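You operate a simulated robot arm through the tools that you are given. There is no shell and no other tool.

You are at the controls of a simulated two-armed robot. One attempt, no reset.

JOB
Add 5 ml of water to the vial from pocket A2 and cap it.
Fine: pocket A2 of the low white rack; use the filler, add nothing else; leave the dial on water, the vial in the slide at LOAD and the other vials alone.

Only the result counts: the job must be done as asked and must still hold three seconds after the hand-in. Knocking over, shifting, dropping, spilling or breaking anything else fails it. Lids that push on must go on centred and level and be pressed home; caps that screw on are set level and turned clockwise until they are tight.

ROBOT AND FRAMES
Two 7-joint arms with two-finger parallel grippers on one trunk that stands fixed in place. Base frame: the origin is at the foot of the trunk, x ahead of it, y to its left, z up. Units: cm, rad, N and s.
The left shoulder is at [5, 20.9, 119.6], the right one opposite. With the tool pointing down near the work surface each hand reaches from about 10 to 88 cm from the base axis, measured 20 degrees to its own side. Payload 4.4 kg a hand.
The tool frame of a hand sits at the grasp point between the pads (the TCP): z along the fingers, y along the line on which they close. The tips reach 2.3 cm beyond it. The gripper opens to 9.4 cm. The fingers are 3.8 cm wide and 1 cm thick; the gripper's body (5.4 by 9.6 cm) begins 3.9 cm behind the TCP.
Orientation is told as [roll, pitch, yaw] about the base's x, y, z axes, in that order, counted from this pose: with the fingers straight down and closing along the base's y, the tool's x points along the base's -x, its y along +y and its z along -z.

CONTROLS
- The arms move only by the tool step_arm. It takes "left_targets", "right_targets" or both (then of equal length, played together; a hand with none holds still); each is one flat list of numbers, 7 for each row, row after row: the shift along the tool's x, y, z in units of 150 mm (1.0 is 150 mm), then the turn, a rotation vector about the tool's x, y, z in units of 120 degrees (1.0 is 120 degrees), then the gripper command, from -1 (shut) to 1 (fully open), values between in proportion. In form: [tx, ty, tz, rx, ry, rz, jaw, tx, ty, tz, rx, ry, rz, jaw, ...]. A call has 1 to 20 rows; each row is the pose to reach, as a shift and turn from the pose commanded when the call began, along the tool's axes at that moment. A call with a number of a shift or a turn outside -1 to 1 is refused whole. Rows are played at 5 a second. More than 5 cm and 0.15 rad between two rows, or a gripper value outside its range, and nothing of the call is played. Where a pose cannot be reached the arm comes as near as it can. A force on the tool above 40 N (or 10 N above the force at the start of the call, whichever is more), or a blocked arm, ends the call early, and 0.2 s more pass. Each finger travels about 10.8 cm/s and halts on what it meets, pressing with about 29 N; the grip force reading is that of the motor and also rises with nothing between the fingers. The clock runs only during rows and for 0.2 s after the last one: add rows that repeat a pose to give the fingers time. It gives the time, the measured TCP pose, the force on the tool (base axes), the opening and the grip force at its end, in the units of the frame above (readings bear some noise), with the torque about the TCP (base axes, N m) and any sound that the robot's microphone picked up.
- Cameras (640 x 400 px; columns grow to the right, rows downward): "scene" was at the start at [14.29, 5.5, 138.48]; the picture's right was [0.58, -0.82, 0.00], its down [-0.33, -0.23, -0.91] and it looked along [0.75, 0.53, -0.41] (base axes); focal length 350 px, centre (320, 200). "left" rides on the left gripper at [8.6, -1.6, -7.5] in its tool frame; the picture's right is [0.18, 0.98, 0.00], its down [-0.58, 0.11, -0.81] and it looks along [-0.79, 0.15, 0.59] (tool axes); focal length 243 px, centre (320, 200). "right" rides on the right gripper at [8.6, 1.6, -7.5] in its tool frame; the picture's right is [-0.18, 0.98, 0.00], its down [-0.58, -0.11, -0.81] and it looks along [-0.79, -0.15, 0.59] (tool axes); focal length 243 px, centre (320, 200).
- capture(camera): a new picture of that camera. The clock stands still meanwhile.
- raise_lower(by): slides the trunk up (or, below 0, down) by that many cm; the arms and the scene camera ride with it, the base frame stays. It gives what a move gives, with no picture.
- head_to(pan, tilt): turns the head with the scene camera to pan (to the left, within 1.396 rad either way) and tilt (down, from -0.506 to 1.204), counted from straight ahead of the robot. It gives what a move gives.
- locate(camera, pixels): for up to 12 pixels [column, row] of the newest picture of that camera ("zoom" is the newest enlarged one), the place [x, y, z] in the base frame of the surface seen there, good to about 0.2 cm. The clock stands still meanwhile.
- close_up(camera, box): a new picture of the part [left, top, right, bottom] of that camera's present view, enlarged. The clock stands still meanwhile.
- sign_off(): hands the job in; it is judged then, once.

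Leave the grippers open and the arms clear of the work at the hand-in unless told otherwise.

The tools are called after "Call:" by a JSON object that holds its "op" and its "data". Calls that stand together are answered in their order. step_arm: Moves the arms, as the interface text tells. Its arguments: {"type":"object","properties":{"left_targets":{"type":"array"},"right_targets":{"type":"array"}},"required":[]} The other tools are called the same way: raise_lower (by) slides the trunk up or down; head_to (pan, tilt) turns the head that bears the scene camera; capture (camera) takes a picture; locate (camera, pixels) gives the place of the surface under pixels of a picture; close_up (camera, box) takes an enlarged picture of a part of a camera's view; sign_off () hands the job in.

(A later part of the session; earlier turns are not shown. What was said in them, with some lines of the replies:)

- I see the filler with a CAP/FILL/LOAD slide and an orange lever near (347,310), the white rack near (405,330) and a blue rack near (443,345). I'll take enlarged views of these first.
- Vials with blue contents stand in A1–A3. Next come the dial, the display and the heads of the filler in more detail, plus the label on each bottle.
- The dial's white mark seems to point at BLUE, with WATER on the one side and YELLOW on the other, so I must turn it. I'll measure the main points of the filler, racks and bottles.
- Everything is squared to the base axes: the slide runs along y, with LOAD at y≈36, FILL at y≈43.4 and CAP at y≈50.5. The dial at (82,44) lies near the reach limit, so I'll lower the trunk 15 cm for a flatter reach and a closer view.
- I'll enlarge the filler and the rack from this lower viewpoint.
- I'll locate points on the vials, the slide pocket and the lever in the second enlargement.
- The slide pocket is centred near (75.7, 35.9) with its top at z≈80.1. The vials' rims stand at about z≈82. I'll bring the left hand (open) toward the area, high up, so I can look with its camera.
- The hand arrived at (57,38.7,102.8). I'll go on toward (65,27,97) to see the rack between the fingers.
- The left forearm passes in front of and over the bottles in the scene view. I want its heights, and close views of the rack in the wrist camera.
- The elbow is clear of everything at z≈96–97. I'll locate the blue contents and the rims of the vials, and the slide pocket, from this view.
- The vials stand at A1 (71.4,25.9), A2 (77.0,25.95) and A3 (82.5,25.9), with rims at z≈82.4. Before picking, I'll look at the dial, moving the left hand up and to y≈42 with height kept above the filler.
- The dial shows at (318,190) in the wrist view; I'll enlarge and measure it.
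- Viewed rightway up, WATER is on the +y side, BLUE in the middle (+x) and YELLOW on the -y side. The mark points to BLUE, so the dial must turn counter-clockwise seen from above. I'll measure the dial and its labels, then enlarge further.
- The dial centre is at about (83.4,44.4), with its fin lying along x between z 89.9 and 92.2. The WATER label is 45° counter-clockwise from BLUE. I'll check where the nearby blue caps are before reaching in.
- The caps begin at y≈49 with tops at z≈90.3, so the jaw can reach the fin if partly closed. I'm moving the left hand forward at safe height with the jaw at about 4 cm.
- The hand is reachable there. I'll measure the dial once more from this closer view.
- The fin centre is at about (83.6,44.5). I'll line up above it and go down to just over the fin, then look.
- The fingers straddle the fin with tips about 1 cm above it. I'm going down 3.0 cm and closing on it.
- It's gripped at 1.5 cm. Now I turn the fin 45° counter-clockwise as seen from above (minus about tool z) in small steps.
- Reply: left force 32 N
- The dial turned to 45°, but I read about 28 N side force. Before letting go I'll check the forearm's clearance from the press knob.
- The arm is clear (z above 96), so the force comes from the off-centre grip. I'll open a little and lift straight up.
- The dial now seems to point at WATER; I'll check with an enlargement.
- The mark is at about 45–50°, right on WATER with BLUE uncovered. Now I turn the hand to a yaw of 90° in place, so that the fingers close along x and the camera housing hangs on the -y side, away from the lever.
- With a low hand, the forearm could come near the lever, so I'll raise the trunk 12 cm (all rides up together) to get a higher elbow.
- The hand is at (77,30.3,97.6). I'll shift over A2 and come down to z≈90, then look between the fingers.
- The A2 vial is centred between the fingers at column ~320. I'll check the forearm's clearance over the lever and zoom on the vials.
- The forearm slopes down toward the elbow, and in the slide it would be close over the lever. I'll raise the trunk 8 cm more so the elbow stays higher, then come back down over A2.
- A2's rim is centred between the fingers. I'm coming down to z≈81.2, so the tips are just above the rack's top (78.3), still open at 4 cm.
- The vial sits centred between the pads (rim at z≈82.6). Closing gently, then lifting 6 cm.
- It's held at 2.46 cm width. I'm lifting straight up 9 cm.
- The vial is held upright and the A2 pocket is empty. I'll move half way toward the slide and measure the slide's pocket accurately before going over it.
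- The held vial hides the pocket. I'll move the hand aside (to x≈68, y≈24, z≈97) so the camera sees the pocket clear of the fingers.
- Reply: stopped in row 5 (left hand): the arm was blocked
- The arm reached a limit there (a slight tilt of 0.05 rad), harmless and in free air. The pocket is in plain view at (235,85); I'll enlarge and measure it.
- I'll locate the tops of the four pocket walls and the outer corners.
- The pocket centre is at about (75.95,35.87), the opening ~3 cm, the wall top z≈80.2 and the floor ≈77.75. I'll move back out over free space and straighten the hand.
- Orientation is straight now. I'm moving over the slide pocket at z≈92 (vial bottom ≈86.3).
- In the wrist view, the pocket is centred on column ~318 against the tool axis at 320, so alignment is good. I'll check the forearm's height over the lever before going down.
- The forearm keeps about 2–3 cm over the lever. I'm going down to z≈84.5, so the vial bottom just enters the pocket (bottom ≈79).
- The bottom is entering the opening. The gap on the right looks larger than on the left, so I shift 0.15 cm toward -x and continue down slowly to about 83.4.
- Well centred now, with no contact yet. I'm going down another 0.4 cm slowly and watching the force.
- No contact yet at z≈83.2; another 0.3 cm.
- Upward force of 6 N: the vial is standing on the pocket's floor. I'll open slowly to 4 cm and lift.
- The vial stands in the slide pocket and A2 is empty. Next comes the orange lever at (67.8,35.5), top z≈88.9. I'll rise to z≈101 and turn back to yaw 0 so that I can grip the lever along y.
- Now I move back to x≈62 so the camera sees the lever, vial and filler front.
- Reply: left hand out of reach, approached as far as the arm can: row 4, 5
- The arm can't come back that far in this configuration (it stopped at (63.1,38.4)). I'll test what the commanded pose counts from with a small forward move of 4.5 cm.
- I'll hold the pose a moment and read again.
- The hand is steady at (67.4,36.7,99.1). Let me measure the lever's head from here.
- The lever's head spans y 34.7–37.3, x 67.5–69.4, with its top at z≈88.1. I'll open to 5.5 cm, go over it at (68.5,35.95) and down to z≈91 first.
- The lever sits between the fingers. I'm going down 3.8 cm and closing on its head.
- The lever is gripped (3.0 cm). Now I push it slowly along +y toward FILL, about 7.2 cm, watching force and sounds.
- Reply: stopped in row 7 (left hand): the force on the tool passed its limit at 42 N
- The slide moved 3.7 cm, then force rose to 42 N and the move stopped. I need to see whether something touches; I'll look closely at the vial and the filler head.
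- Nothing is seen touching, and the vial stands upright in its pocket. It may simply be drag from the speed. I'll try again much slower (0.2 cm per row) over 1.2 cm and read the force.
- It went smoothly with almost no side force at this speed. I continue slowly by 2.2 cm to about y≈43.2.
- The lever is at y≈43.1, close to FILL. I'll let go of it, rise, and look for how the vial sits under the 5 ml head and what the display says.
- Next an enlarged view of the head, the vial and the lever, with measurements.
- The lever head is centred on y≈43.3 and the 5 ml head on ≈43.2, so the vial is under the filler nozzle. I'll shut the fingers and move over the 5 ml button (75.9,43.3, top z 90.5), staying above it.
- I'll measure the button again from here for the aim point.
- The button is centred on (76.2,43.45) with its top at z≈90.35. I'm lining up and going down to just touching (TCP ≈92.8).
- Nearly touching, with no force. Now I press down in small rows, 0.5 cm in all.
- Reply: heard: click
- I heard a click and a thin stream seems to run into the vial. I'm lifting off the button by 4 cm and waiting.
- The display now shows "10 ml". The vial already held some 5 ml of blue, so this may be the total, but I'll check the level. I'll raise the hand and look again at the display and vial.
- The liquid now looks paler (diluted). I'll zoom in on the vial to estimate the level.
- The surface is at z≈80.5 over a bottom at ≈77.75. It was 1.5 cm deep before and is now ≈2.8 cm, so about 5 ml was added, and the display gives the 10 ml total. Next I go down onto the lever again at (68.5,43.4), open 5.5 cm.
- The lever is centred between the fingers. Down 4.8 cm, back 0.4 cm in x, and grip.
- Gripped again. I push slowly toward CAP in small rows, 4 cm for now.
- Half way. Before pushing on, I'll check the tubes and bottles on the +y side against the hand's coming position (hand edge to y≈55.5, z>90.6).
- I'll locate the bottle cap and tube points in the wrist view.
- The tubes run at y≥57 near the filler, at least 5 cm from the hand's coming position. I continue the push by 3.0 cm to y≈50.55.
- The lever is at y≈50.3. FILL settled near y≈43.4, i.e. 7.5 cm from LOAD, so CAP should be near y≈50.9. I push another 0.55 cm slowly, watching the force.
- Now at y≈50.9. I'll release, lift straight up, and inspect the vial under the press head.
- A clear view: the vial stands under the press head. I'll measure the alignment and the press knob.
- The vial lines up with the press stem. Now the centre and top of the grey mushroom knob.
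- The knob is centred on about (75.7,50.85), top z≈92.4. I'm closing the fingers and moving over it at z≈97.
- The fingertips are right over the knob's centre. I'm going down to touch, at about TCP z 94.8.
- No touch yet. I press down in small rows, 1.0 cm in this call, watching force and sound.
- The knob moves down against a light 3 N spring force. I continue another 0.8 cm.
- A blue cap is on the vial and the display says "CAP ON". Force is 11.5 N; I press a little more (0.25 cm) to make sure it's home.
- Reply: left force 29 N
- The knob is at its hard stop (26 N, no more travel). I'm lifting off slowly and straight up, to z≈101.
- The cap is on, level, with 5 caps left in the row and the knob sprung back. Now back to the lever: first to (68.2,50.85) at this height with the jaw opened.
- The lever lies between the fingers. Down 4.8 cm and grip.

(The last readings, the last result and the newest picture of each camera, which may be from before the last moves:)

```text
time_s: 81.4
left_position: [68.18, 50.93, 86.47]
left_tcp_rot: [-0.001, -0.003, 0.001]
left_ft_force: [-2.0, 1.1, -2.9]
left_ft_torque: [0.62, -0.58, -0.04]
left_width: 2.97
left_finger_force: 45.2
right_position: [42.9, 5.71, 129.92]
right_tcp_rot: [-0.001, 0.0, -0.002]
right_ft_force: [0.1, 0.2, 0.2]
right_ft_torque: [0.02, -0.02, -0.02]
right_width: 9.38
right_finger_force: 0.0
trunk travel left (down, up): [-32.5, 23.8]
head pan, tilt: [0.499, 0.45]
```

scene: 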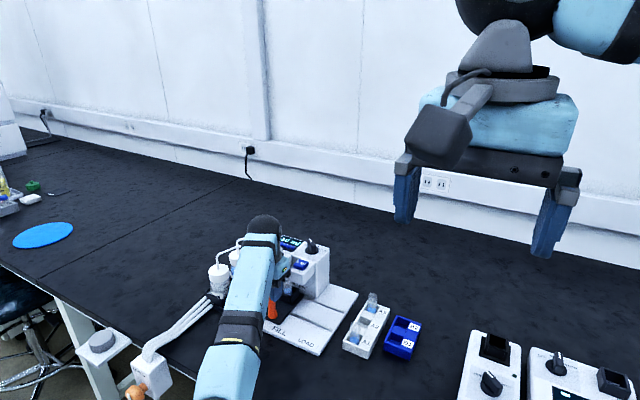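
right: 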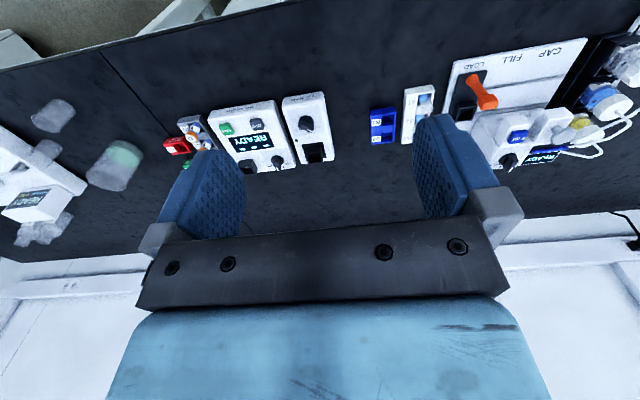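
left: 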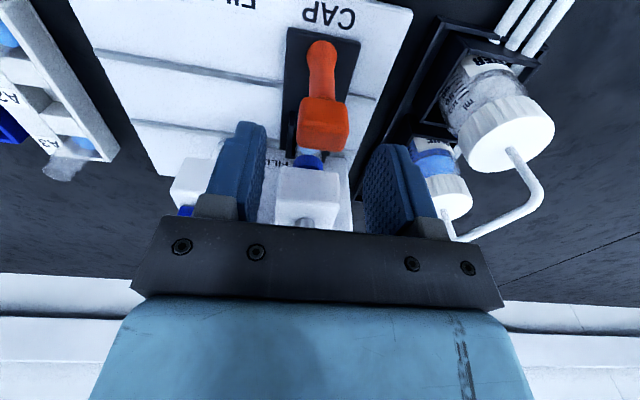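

Gripped at y≈50.9. I slide it back toward LOAD, 15 cm in all, in slow stretches: first 5.2 cm.

Call:
{"op": "step_arm", "data": {"left_targets": [0, -0.017, 0, 0, 0, 0, -0.6, 0, -0.035, 0, 0, 0, 0, -0.6, 0, -0.052, 0, 0, 0, 0, -0.6, 0, -0.069, 0, 0, 0, 0, -0.6, 0, -0.087, 0, 0, 0, 0, -0.6, 0, -0.104, 0, 0, 0, 0, -0.6, 0, -0.121, 0, 0, 0, 0, -0.6, 0, -0.139, 0, 0, 0, 0, -0.6, 0, -0.156, 0, 0, 0, 0, -0.6, 0, -0.173, 0, 0, 0, 0, -0.6, 0, -0.191, 0, 0, 0, 0, -0.6, 0, -0.208, 0, 0, 0, 0, -0.6, 0, -0.225, 0, 0, 0, 0, -0.6, 0, -0.243, 0, 0, 0, 0, -0.6, 0, -0.26, 0, 0, 0, 0, -0.6, 0, -0.277, 0, 0, 0, 0, -0.6, 0, -0.295, 0, 0, 0, 0, -0.6, 0, -0.312, 0, 0, 0, 0, -0.6, 0, -0.329, 0, 0, 0, 0, -0.6, 0, -0.347, 0, 0, 0, 0, -0.6]}}

```text
time_s: 85.6
left_position: [68.2, 45.67, 86.54]
left_tcp_rot: [-0.002, -0.001, 0.0]
left_ft_force: [26.7, 0.6, -3.5]
left_ft_torque: [0.07, -0.5, -0.22]
left_width: 2.97
left_finger_force: 44.8
right_position: [43.26, 5.66, 129.86]
right_tcp_rot: [-0.001, 0.002, -0.001]
right_ft_force: [-0.2, 0.9, -1.0]
right_ft_torque: [-0.02, 0.01, 0.04]
right_width: 9.39
right_finger_force: 0.1
trunk travel left (down, up): [-32.5, 23.8]
head pan, tilt: [0.499, 0.45]
```

It moved 5.2 cm, but a 27 N force along +x has built up, so the hand pulls the lever toward -x. I'll ease the hand 0.3 cm in +x and look.

Call:
{"op": "step_arm", "data": {"left_targets": [-0.01, 0, 0, 0, 0, 0, -0.6, -0.02, 0, 0, 0, 0, 0, -0.6, -0.02, 0, 0, 0, 0, 0, -0.6]}}

Call:
{"op": "close_up", "data": {"camera": "scene", "box": [210, 215, 370, 340]}}

```text
time_s: 86.4
left_position: [68.22, 45.86, 86.53]
left_tcp_rot: [0.0, 0.002, 0.0]
left_ft_force: [-7.7, -0.5, -3.9]
left_ft_torque: [0.27, -0.09, -0.11]
left_width: 2.99
left_finger_force: 45.4
right_position: [42.91, 5.63, 129.99]
right_tcp_rot: [0.001, -0.001, 0.0]
right_ft_force: [-0.2, -0.4, 0.5]
right_ft_torque: [0.01, 0.01, 0.0]
right_width: 9.4
right_finger_force: 0.2
trunk travel left (down, up): [-32.5, 23.8]
head pan, tilt: [0.499, 0.45]
```

```text
3.20 times, centred on (290, 278) of scene
```

zoom: 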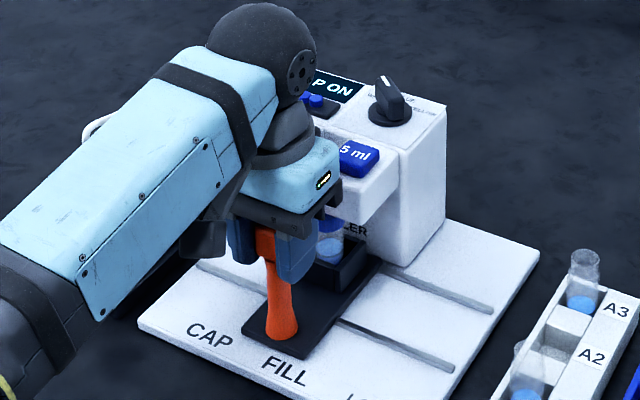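

The force eased, and the capped vial stands upright. I continue 3.9 cm more toward LOAD.

Call:
{"op": "step_arm", "data": {"left_targets": [0.003, -0.017, 0, 0, 0, 0, -0.6, 0.003, -0.035, 0, 0, 0, 0, -0.6, 0.003, -0.052, 0, 0, 0, 0, -0.6, 0.003, -0.069, 0, 0, 0, 0, -0.6, 0.003, -0.087, 0, 0, 0, 0, -0.6, 0.003, -0.104, 0, 0, 0, 0, -0.6, 0.003, -0.121, 0, 0, 0, 0, -0.6, 0.003, -0.139, 0, 0, 0, 0, -0.6, 0.003, -0.156, 0, 0, 0, 0, -0.6, 0.003, -0.173, 0, 0, 0, 0, -0.6, 0.003, -0.191, 0, 0, 0, 0, -0.6, 0.003, -0.208, 0, 0, 0, 0, -0.6, 0.003, -0.225, 0, 0, 0, 0, -0.6, 0.003, -0.243, 0, 0, 0, 0, -0.6, 0.003, -0.26, 0, 0, 0, 0, -0.6]}}

```text
time_s: 88.7
left_position: [68.23, 43.23, 86.53]
left_tcp_rot: [-0.002, 0.003, -0.001]
left_ft_force: [-10.9, 3.2, -1.2]
left_ft_torque: [-0.44, -0.78, -0.17]
left_width: 2.99
left_finger_force: 45.3
right_position: [42.79, 5.62, 129.99]
right_tcp_rot: [0.001, -0.001, -0.002]
right_ft_force: [0.3, -0.3, 0.4]
right_ft_torque: [-0.01, 0.0, 0.0]
right_width: 9.41
right_finger_force: 0.0
trunk travel left (down, up): [-32.5, 23.8]
head pan, tilt: [0.499, 0.45]
stopped in row 11 (left hand): the force on the tool passed its limit at 41 N (the readings are from after the stop); the commanded pose is now the measured one
```

It stopped near FILL (y≈43.2) at 41 N. I'll look at the vial and head before going on.

Call:
{"op": "close_up", "data": {"camera": "scene", "box": [240, 215, 368, 320]}}

Call:
{"op": "capture", "data": {"camera": "left"}}

```text
3.81 times, centred on (304, 268) of scene
```

zoom: 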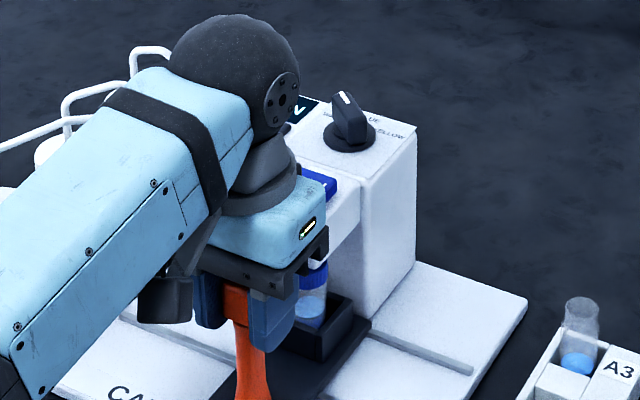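

```text
taken
```

left: 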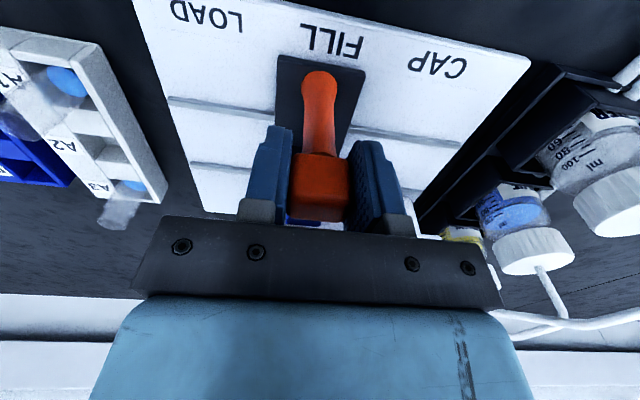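

No contact is visible and the vial stands upright. I go on more slowly (0.15 cm per row), 2.4 cm.

Call:
{"op": "step_arm", "data": {"left_targets": [0, -0.01, 0, 0, 0, 0, -0.6, 0, -0.02, 0, 0, 0, 0, -0.6, 0, -0.03, 0, 0, 0, 0, -0.6, 0, -0.04, 0, 0, 0, 0, -0.6, 0, -0.05, 0, 0, 0, 0, -0.6, 0, -0.06, 0, 0, 0, 0, -0.6, 0, -0.07, 0, 0, 0, 0, -0.6, 0, -0.08, 0, 0, 0, 0, -0.6, 0, -0.09, 0, 0, 0, 0, -0.6, 0, -0.1, 0, 0, 0, 0, -0.6, 0, -0.11, 0, 0, 0, 0, -0.6, 0, -0.12, 0, 0, 0, 0, -0.6, 0, -0.13, 0, 0, 0, 0, -0.6, 0, -0.14, 0, 0, 0, 0, -0.6, 0, -0.15, 0, 0, 0, 0, -0.6, 0, -0.16, 0, 0, 0, 0, -0.6]}}

```text
time_s: 92.1
left_position: [68.18, 40.68, 86.51]
left_tcp_rot: [-0.001, 0.0, -0.001]
left_ft_force: [-11.3, 0.5, -1.7]
left_ft_torque: [-0.02, -1.5, 0.0]
left_width: 2.98
left_finger_force: 45.0
right_position: [42.82, 5.74, 129.99]
right_tcp_rot: [-0.001, 0.0, 0.0]
right_ft_force: [-1.0, 0.1, 0.1]
right_ft_torque: [0.01, 0.01, -0.03]
right_width: 9.4
right_finger_force: 0.1
trunk travel left (down, up): [-32.5, 23.8]
head pan, tilt: [0.499, 0.45]
```

It slides freely. Another 3 cm at the same rate.

Call:
{"op": "step_arm", "data": {"left_targets": [0, -0.01, 0, 0, 0, 0, -0.6, 0, -0.02, 0, 0, 0, 0, -0.6, 0, -0.03, 0, 0, 0, 0, -0.6, 0, -0.04, 0, 0, 0, 0, -0.6, 0, -0.05, 0, 0, 0, 0, -0.6, 0, -0.06, 0, 0, 0, 0, -0.6, 0, -0.07, 0, 0, 0, 0, -0.6, 0, -0.08, 0, 0, 0, 0, -0.6, 0, -0.09, 0, 0, 0, 0, -0.6, 0, -0.1, 0, 0, 0, 0, -0.6, 0, -0.11, 0, 0, 0, 0, -0.6, 0, -0.12, 0, 0, 0, 0, -0.6, 0, -0.13, 0, 0, 0, 0, -0.6, 0, -0.14, 0, 0, 0, 0, -0.6, 0, -0.15, 0, 0, 0, 0, -0.6, 0, -0.16, 0, 0, 0, 0, -0.6, 0, -0.17, 0, 0, 0, 0, -0.6, 0, -0.18, 0, 0, 0, 0, -0.6, 0, -0.19, 0, 0, 0, 0, -0.6, 0, -0.2, 0, 0, 0, 0, -0.6]}}

```text
time_s: 96.3
left_position: [68.2, 37.93, 86.51]
left_tcp_rot: [-0.001, 0.002, -0.001]
left_ft_force: [-16.0, 0.7, -0.6]
left_ft_torque: [-0.35, 1.09, -0.14]
left_width: 2.99
left_finger_force: 44.9
right_position: [42.79, 5.75, 130.12]
right_tcp_rot: [0.001, -0.002, 0.001]
right_ft_force: [-0.2, 0.9, -0.1]
right_ft_torque: [0.02, 0.02, 0.0]
right_width: 9.4
right_finger_force: 0.1
trunk travel left (down, up): [-32.5, 23.8]
head pan, tilt: [0.499, 0.45]
```

Now at y≈37.9. The last 2.0 cm to LOAD (y≈35.93), with the x strain eased by 0.12 cm.

Call:
{"op": "step_arm", "data": {"left_targets": [0.008, -0.01, 0, 0, 0, 0, -0.6, 0.008, -0.02, 0, 0, 0, 0, -0.6, 0.008, -0.03, 0, 0, 0, 0, -0.6, 0.008, -0.04, 0, 0, 0, 0, -0.6, 0.008, -0.05, 0, 0, 0, 0, -0.6, 0.008, -0.06, 0, 0, 0, 0, -0.6, 0.008, -0.07, 0, 0, 0, 0, -0.6, 0.008, -0.08, 0, 0, 0, 0, -0.6, 0.008, -0.09, 0, 0, 0, 0, -0.6, 0.008, -0.1, 0, 0, 0, 0, -0.6, 0.008, -0.11, 0, 0, 0, 0, -0.6, 0.008, -0.12, 0, 0, 0, 0, -0.6, 0.008, -0.133, 0, 0, 0, 0, -0.6, 0.008, -0.133, 0, 0, 0, 0, -0.6]}}

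Call:
{"op": "capture", "data": {"camera": "left"}}

Call:
{"op": "close_up", "data": {"camera": "scene", "box": [240, 225, 400, 350]}}

```text
time_s: 99.3
left_position: [68.22, 35.96, 86.53]
left_tcp_rot: [0.0, 0.003, 0.002]
left_ft_force: [20.7, 10.7, 8.7]
left_ft_torque: [-0.48, 0.05, -0.65]
left_width: 2.98
left_finger_force: 45.2
right_position: [43.0, 5.82, 129.98]
right_tcp_rot: [0.001, 0.0, 0.001]
right_ft_force: [0.3, 0.1, 0.2]
right_ft_torque: [0.02, -0.02, -0.01]
right_width: 9.39
right_finger_force: 0.1
trunk travel left (down, up): [-32.5, 23.8]
head pan, tilt: [0.499, 0.45]
```

```text
taken
```

left: 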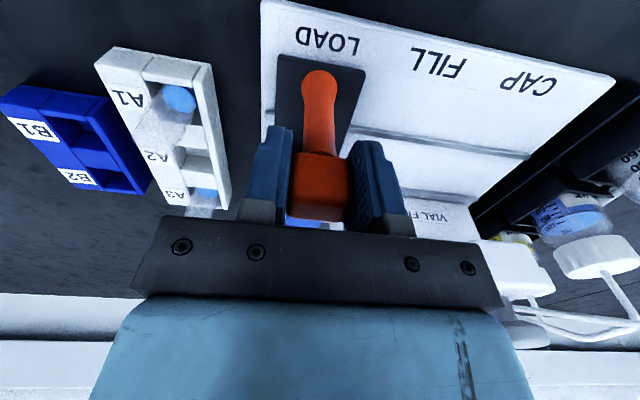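

```text
3.20 times, centred on (320, 288) of scene
```

zoom: 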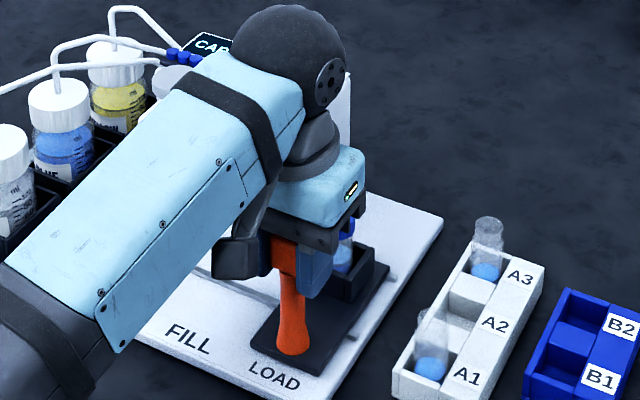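

The y force of +11 N shows the slide is against its LOAD end. I'll ease the strain a bit, open, and lift straight up.

Call:
{"op": "step_arm", "data": {"left_targets": [-0.008, 0.006, -0.004, 0, 0, 0, -0.6, -0.008, 0.006, -0.004, 0, 0, 0, -0.3, -0.008, 0.006, -0.004, 0, 0, 0, 0.1, -0.008, 0.006, -0.004, 0, 0, 0, 0.1, -0.008, 0.006, -0.15, 0, 0, 0, 0.1, -0.008, 0.006, -0.4, 0, 0, 0, 0.1, -0.008, 0.006, -0.65, 0, 0, 0, 0.1, -0.008, 0.006, -0.9, 0, 0, 0, 0.1, -0.008, 0.006, -0.9, 0, 0, 0, 0.1]}}

Call:
{"op": "capture", "data": {"camera": "left"}}

Call:
{"op": "capture", "data": {"camera": "scene"}}

```text
time_s: 101.3
left_position: [68.58, 35.9, 99.9]
left_tcp_rot: [0.002, 0.003, 0.0]
left_ft_force: [0.6, 0.1, 0.0]
left_ft_torque: [0.0, 0.01, 0.0]
left_width: 5.17
left_finger_force: 0.1
right_position: [42.98, 5.68, 129.98]
right_tcp_rot: [0.001, 0.002, -0.001]
right_ft_force: [0.4, 0.3, -0.3]
right_ft_torque: [0.0, -0.03, -0.04]
right_width: 9.41
right_finger_force: 0.1
trunk travel left (down, up): [-32.5, 23.8]
head pan, tilt: [0.499, 0.45]
```

```text
taken
```

left: 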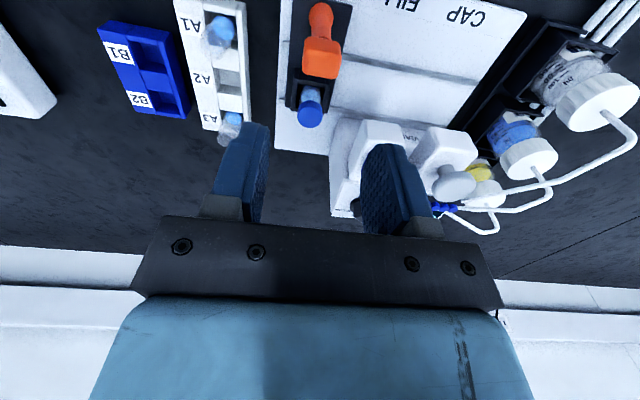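

```text
taken
```

scene: 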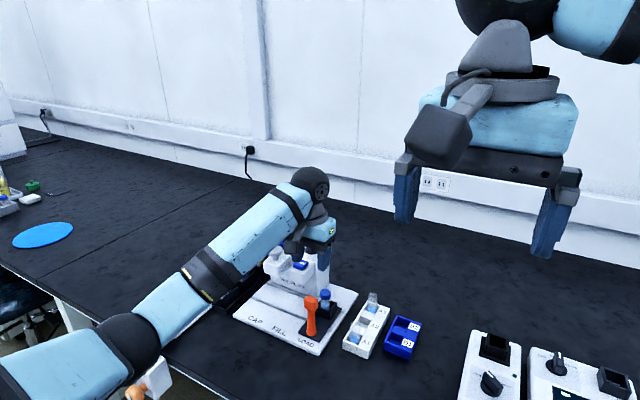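

The capped vial stands in the slide at LOAD. To clear the work safely, I raise the trunk 15 cm, which lifts everything straight up.

Call:
{"op": "raise_lower", "data": {"by": 15}}

Call:
{"op": "capture", "data": {"camera": "scene"}}

Call:
{"op": "capture", "data": {"camera": "left"}}

```text
time_s: 103.0
left_position: [68.38, 35.85, 114.76]
left_tcp_rot: [0.0, 0.002, 0.001]
left_ft_force: [0.1, 0.3, 0.1]
left_ft_torque: [0.0, 0.03, 0.03]
left_width: 5.16
left_finger_force: 0.1
right_position: [42.89, 5.67, 144.93]
right_tcp_rot: [0.002, 0.0, 0.002]
right_ft_force: [-1.0, -0.3, -0.9]
right_ft_torque: [0.0, 0.01, -0.01]
right_width: 9.41
right_finger_force: 0.1
trunk travel left (down, up): [-47.5, 8.8]
head pan, tilt: [0.499, 0.45]
```

```text
taken
```

scene: 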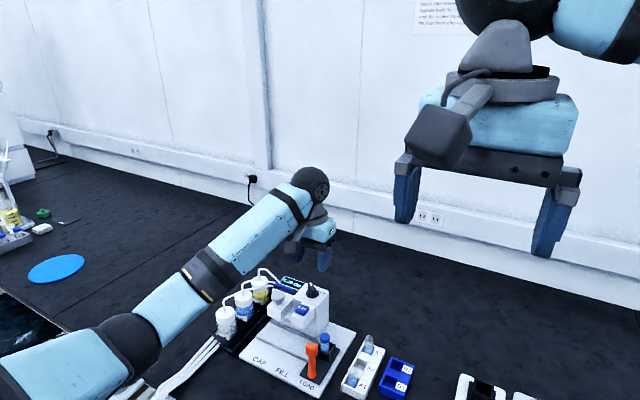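

```text
taken
```

left: 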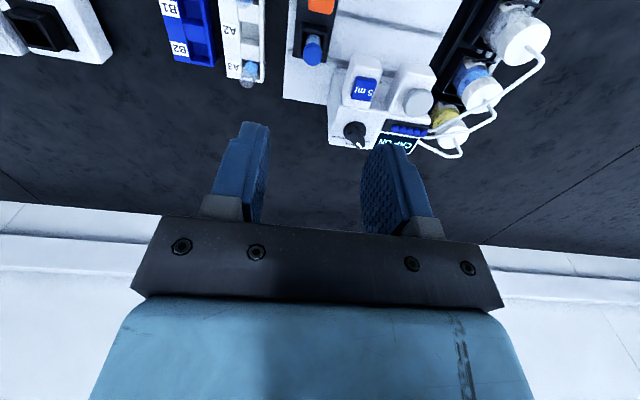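

I'll enlarge the scene to verify the slide, cap, dial and other vials, and open the left gripper fully.

Call:
{"op": "step_arm", "data": {"left_targets": [0, 0, 0, 0, 0, 0, 0.6, 0, 0, 0, 0, 0, 0, 1, 0, 0, 0, 0, 0, 0, 1]}}

Call:
{"op": "close_up", "data": {"camera": "scene", "box": [240, 270, 420, 400]}}

Call:
{"op": "locate", "data": {"camera": "zoom", "pixels": [[255, 265], [255, 345], [305, 245], [300, 290]]}}

Call:
{"op": "close_up", "data": {"camera": "left", "box": [215, 0, 455, 160]}}

```text
time_s: 103.8
left_position: [68.35, 35.92, 114.88]
left_tcp_rot: [0.0, 0.001, 0.001]
left_ft_force: [-0.7, -0.4, 0.3]
left_ft_torque: [0.02, -0.01, 0.0]
left_width: 9.39
left_finger_force: 0.0
right_position: [42.94, 5.58, 145.1]
right_tcp_rot: [0.001, -0.001, -0.001]
right_ft_force: [0.1, -0.8, -1.2]
right_ft_torque: [-0.01, 0.0, 0.01]
right_width: 9.4
right_finger_force: 0.2
trunk travel left (down, up): [-47.5, 8.8]
head pan, tilt: [0.499, 0.45]
```

```text
3.08 times, centred on (330, 335) of scene
```

zoom: 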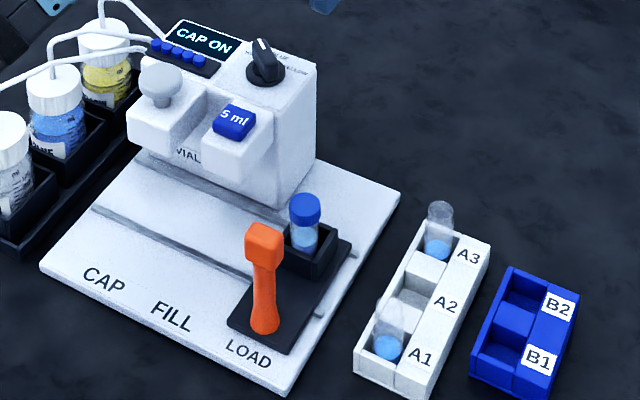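

```text
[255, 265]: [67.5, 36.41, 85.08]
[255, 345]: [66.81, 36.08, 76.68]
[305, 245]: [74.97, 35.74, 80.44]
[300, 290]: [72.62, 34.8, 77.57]
```

```text
2.50 times, centred on (335, 80) of left
```

zoom: 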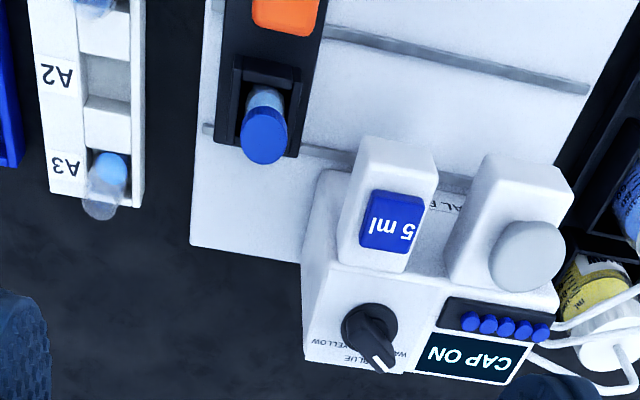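

The cap sits level, the dial is on WATER, and A1 and A3 are untouched. A last check that the slide plate's edge is at its first place (it was y 33.48 to 38.57 at the front corners).

Call:
{"op": "close_up", "data": {"camera": "scene", "box": [290, 320, 370, 390]}}

Call:
{"op": "locate", "data": {"camera": "zoom", "pixels": [[120, 230], [255, 300], [265, 295], [125, 225], [385, 120], [330, 120], [300, 105], [262, 140]]}}

```text
5.71 times, centred on (330, 355) of scene
```

zoom: 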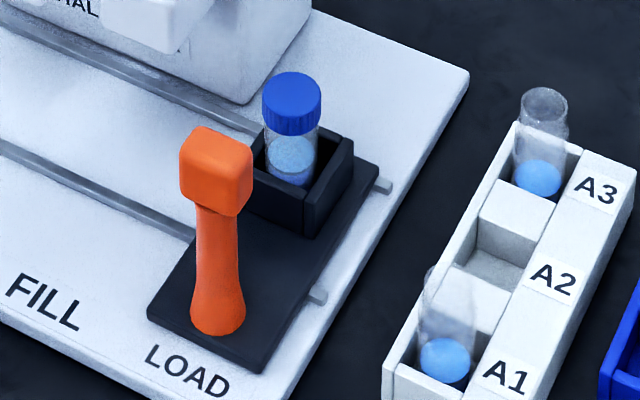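

```text
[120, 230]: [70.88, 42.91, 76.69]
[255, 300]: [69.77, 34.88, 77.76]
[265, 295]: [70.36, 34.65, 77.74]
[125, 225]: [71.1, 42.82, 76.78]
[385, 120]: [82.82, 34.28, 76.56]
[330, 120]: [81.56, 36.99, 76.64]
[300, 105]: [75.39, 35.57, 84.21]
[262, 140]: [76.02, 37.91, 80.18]
```

Call:
{"op": "locate", "data": {"camera": "zoom", "pixels": [[152, 312], [258, 366], [372, 168], [350, 145], [262, 145], [308, 235], [322, 298], [385, 186]]}}

```text
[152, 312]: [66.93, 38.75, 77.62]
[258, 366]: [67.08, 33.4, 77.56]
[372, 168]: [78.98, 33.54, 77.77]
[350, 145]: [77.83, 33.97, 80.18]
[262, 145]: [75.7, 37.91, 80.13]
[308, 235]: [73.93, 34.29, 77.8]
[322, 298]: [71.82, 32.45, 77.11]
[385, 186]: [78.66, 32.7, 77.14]
```

The plate corners read y 33.4 and 38.75, matching the first position, so the slide is at LOAD. The vial holds the added 5 ml and is capped, the dial is on water, both grippers are open, and the arms are 20+ cm above the work. I'm handing in.

Call:
{"op": "sign_off", "data": {}}

```text
The job is handed in.
```

The job is handed in: the vial from A2 now has 5 ml of water added and is capped. It stands in the slide at LOAD. I have no verdict back from the judging.

- **Water:** the dial was on BLUE at the start, so I turned it to WATER first. One press of the 5 ml button raised the level about 1.25 cm, which fits 5 ml. The display read "10 ml", which I took as the total with the blue liquid already in the vial.
- **Cap:** I pressed the capping knob down to its stop at about 26 N. The display showed "CAP ON" and the cap looked level.
- **Final positions:** the slide is back where it started, to within measuring error. The dial is still on WATER, and the A1 and A3 vials were not touched.
- **Slide:** two pushes stopped early when the force passed 40 N, once near mid-travel and once near FILL. Both went through at a slower rate, and the vial stayed upright.

Both grippers are open and the arms are well above the work.
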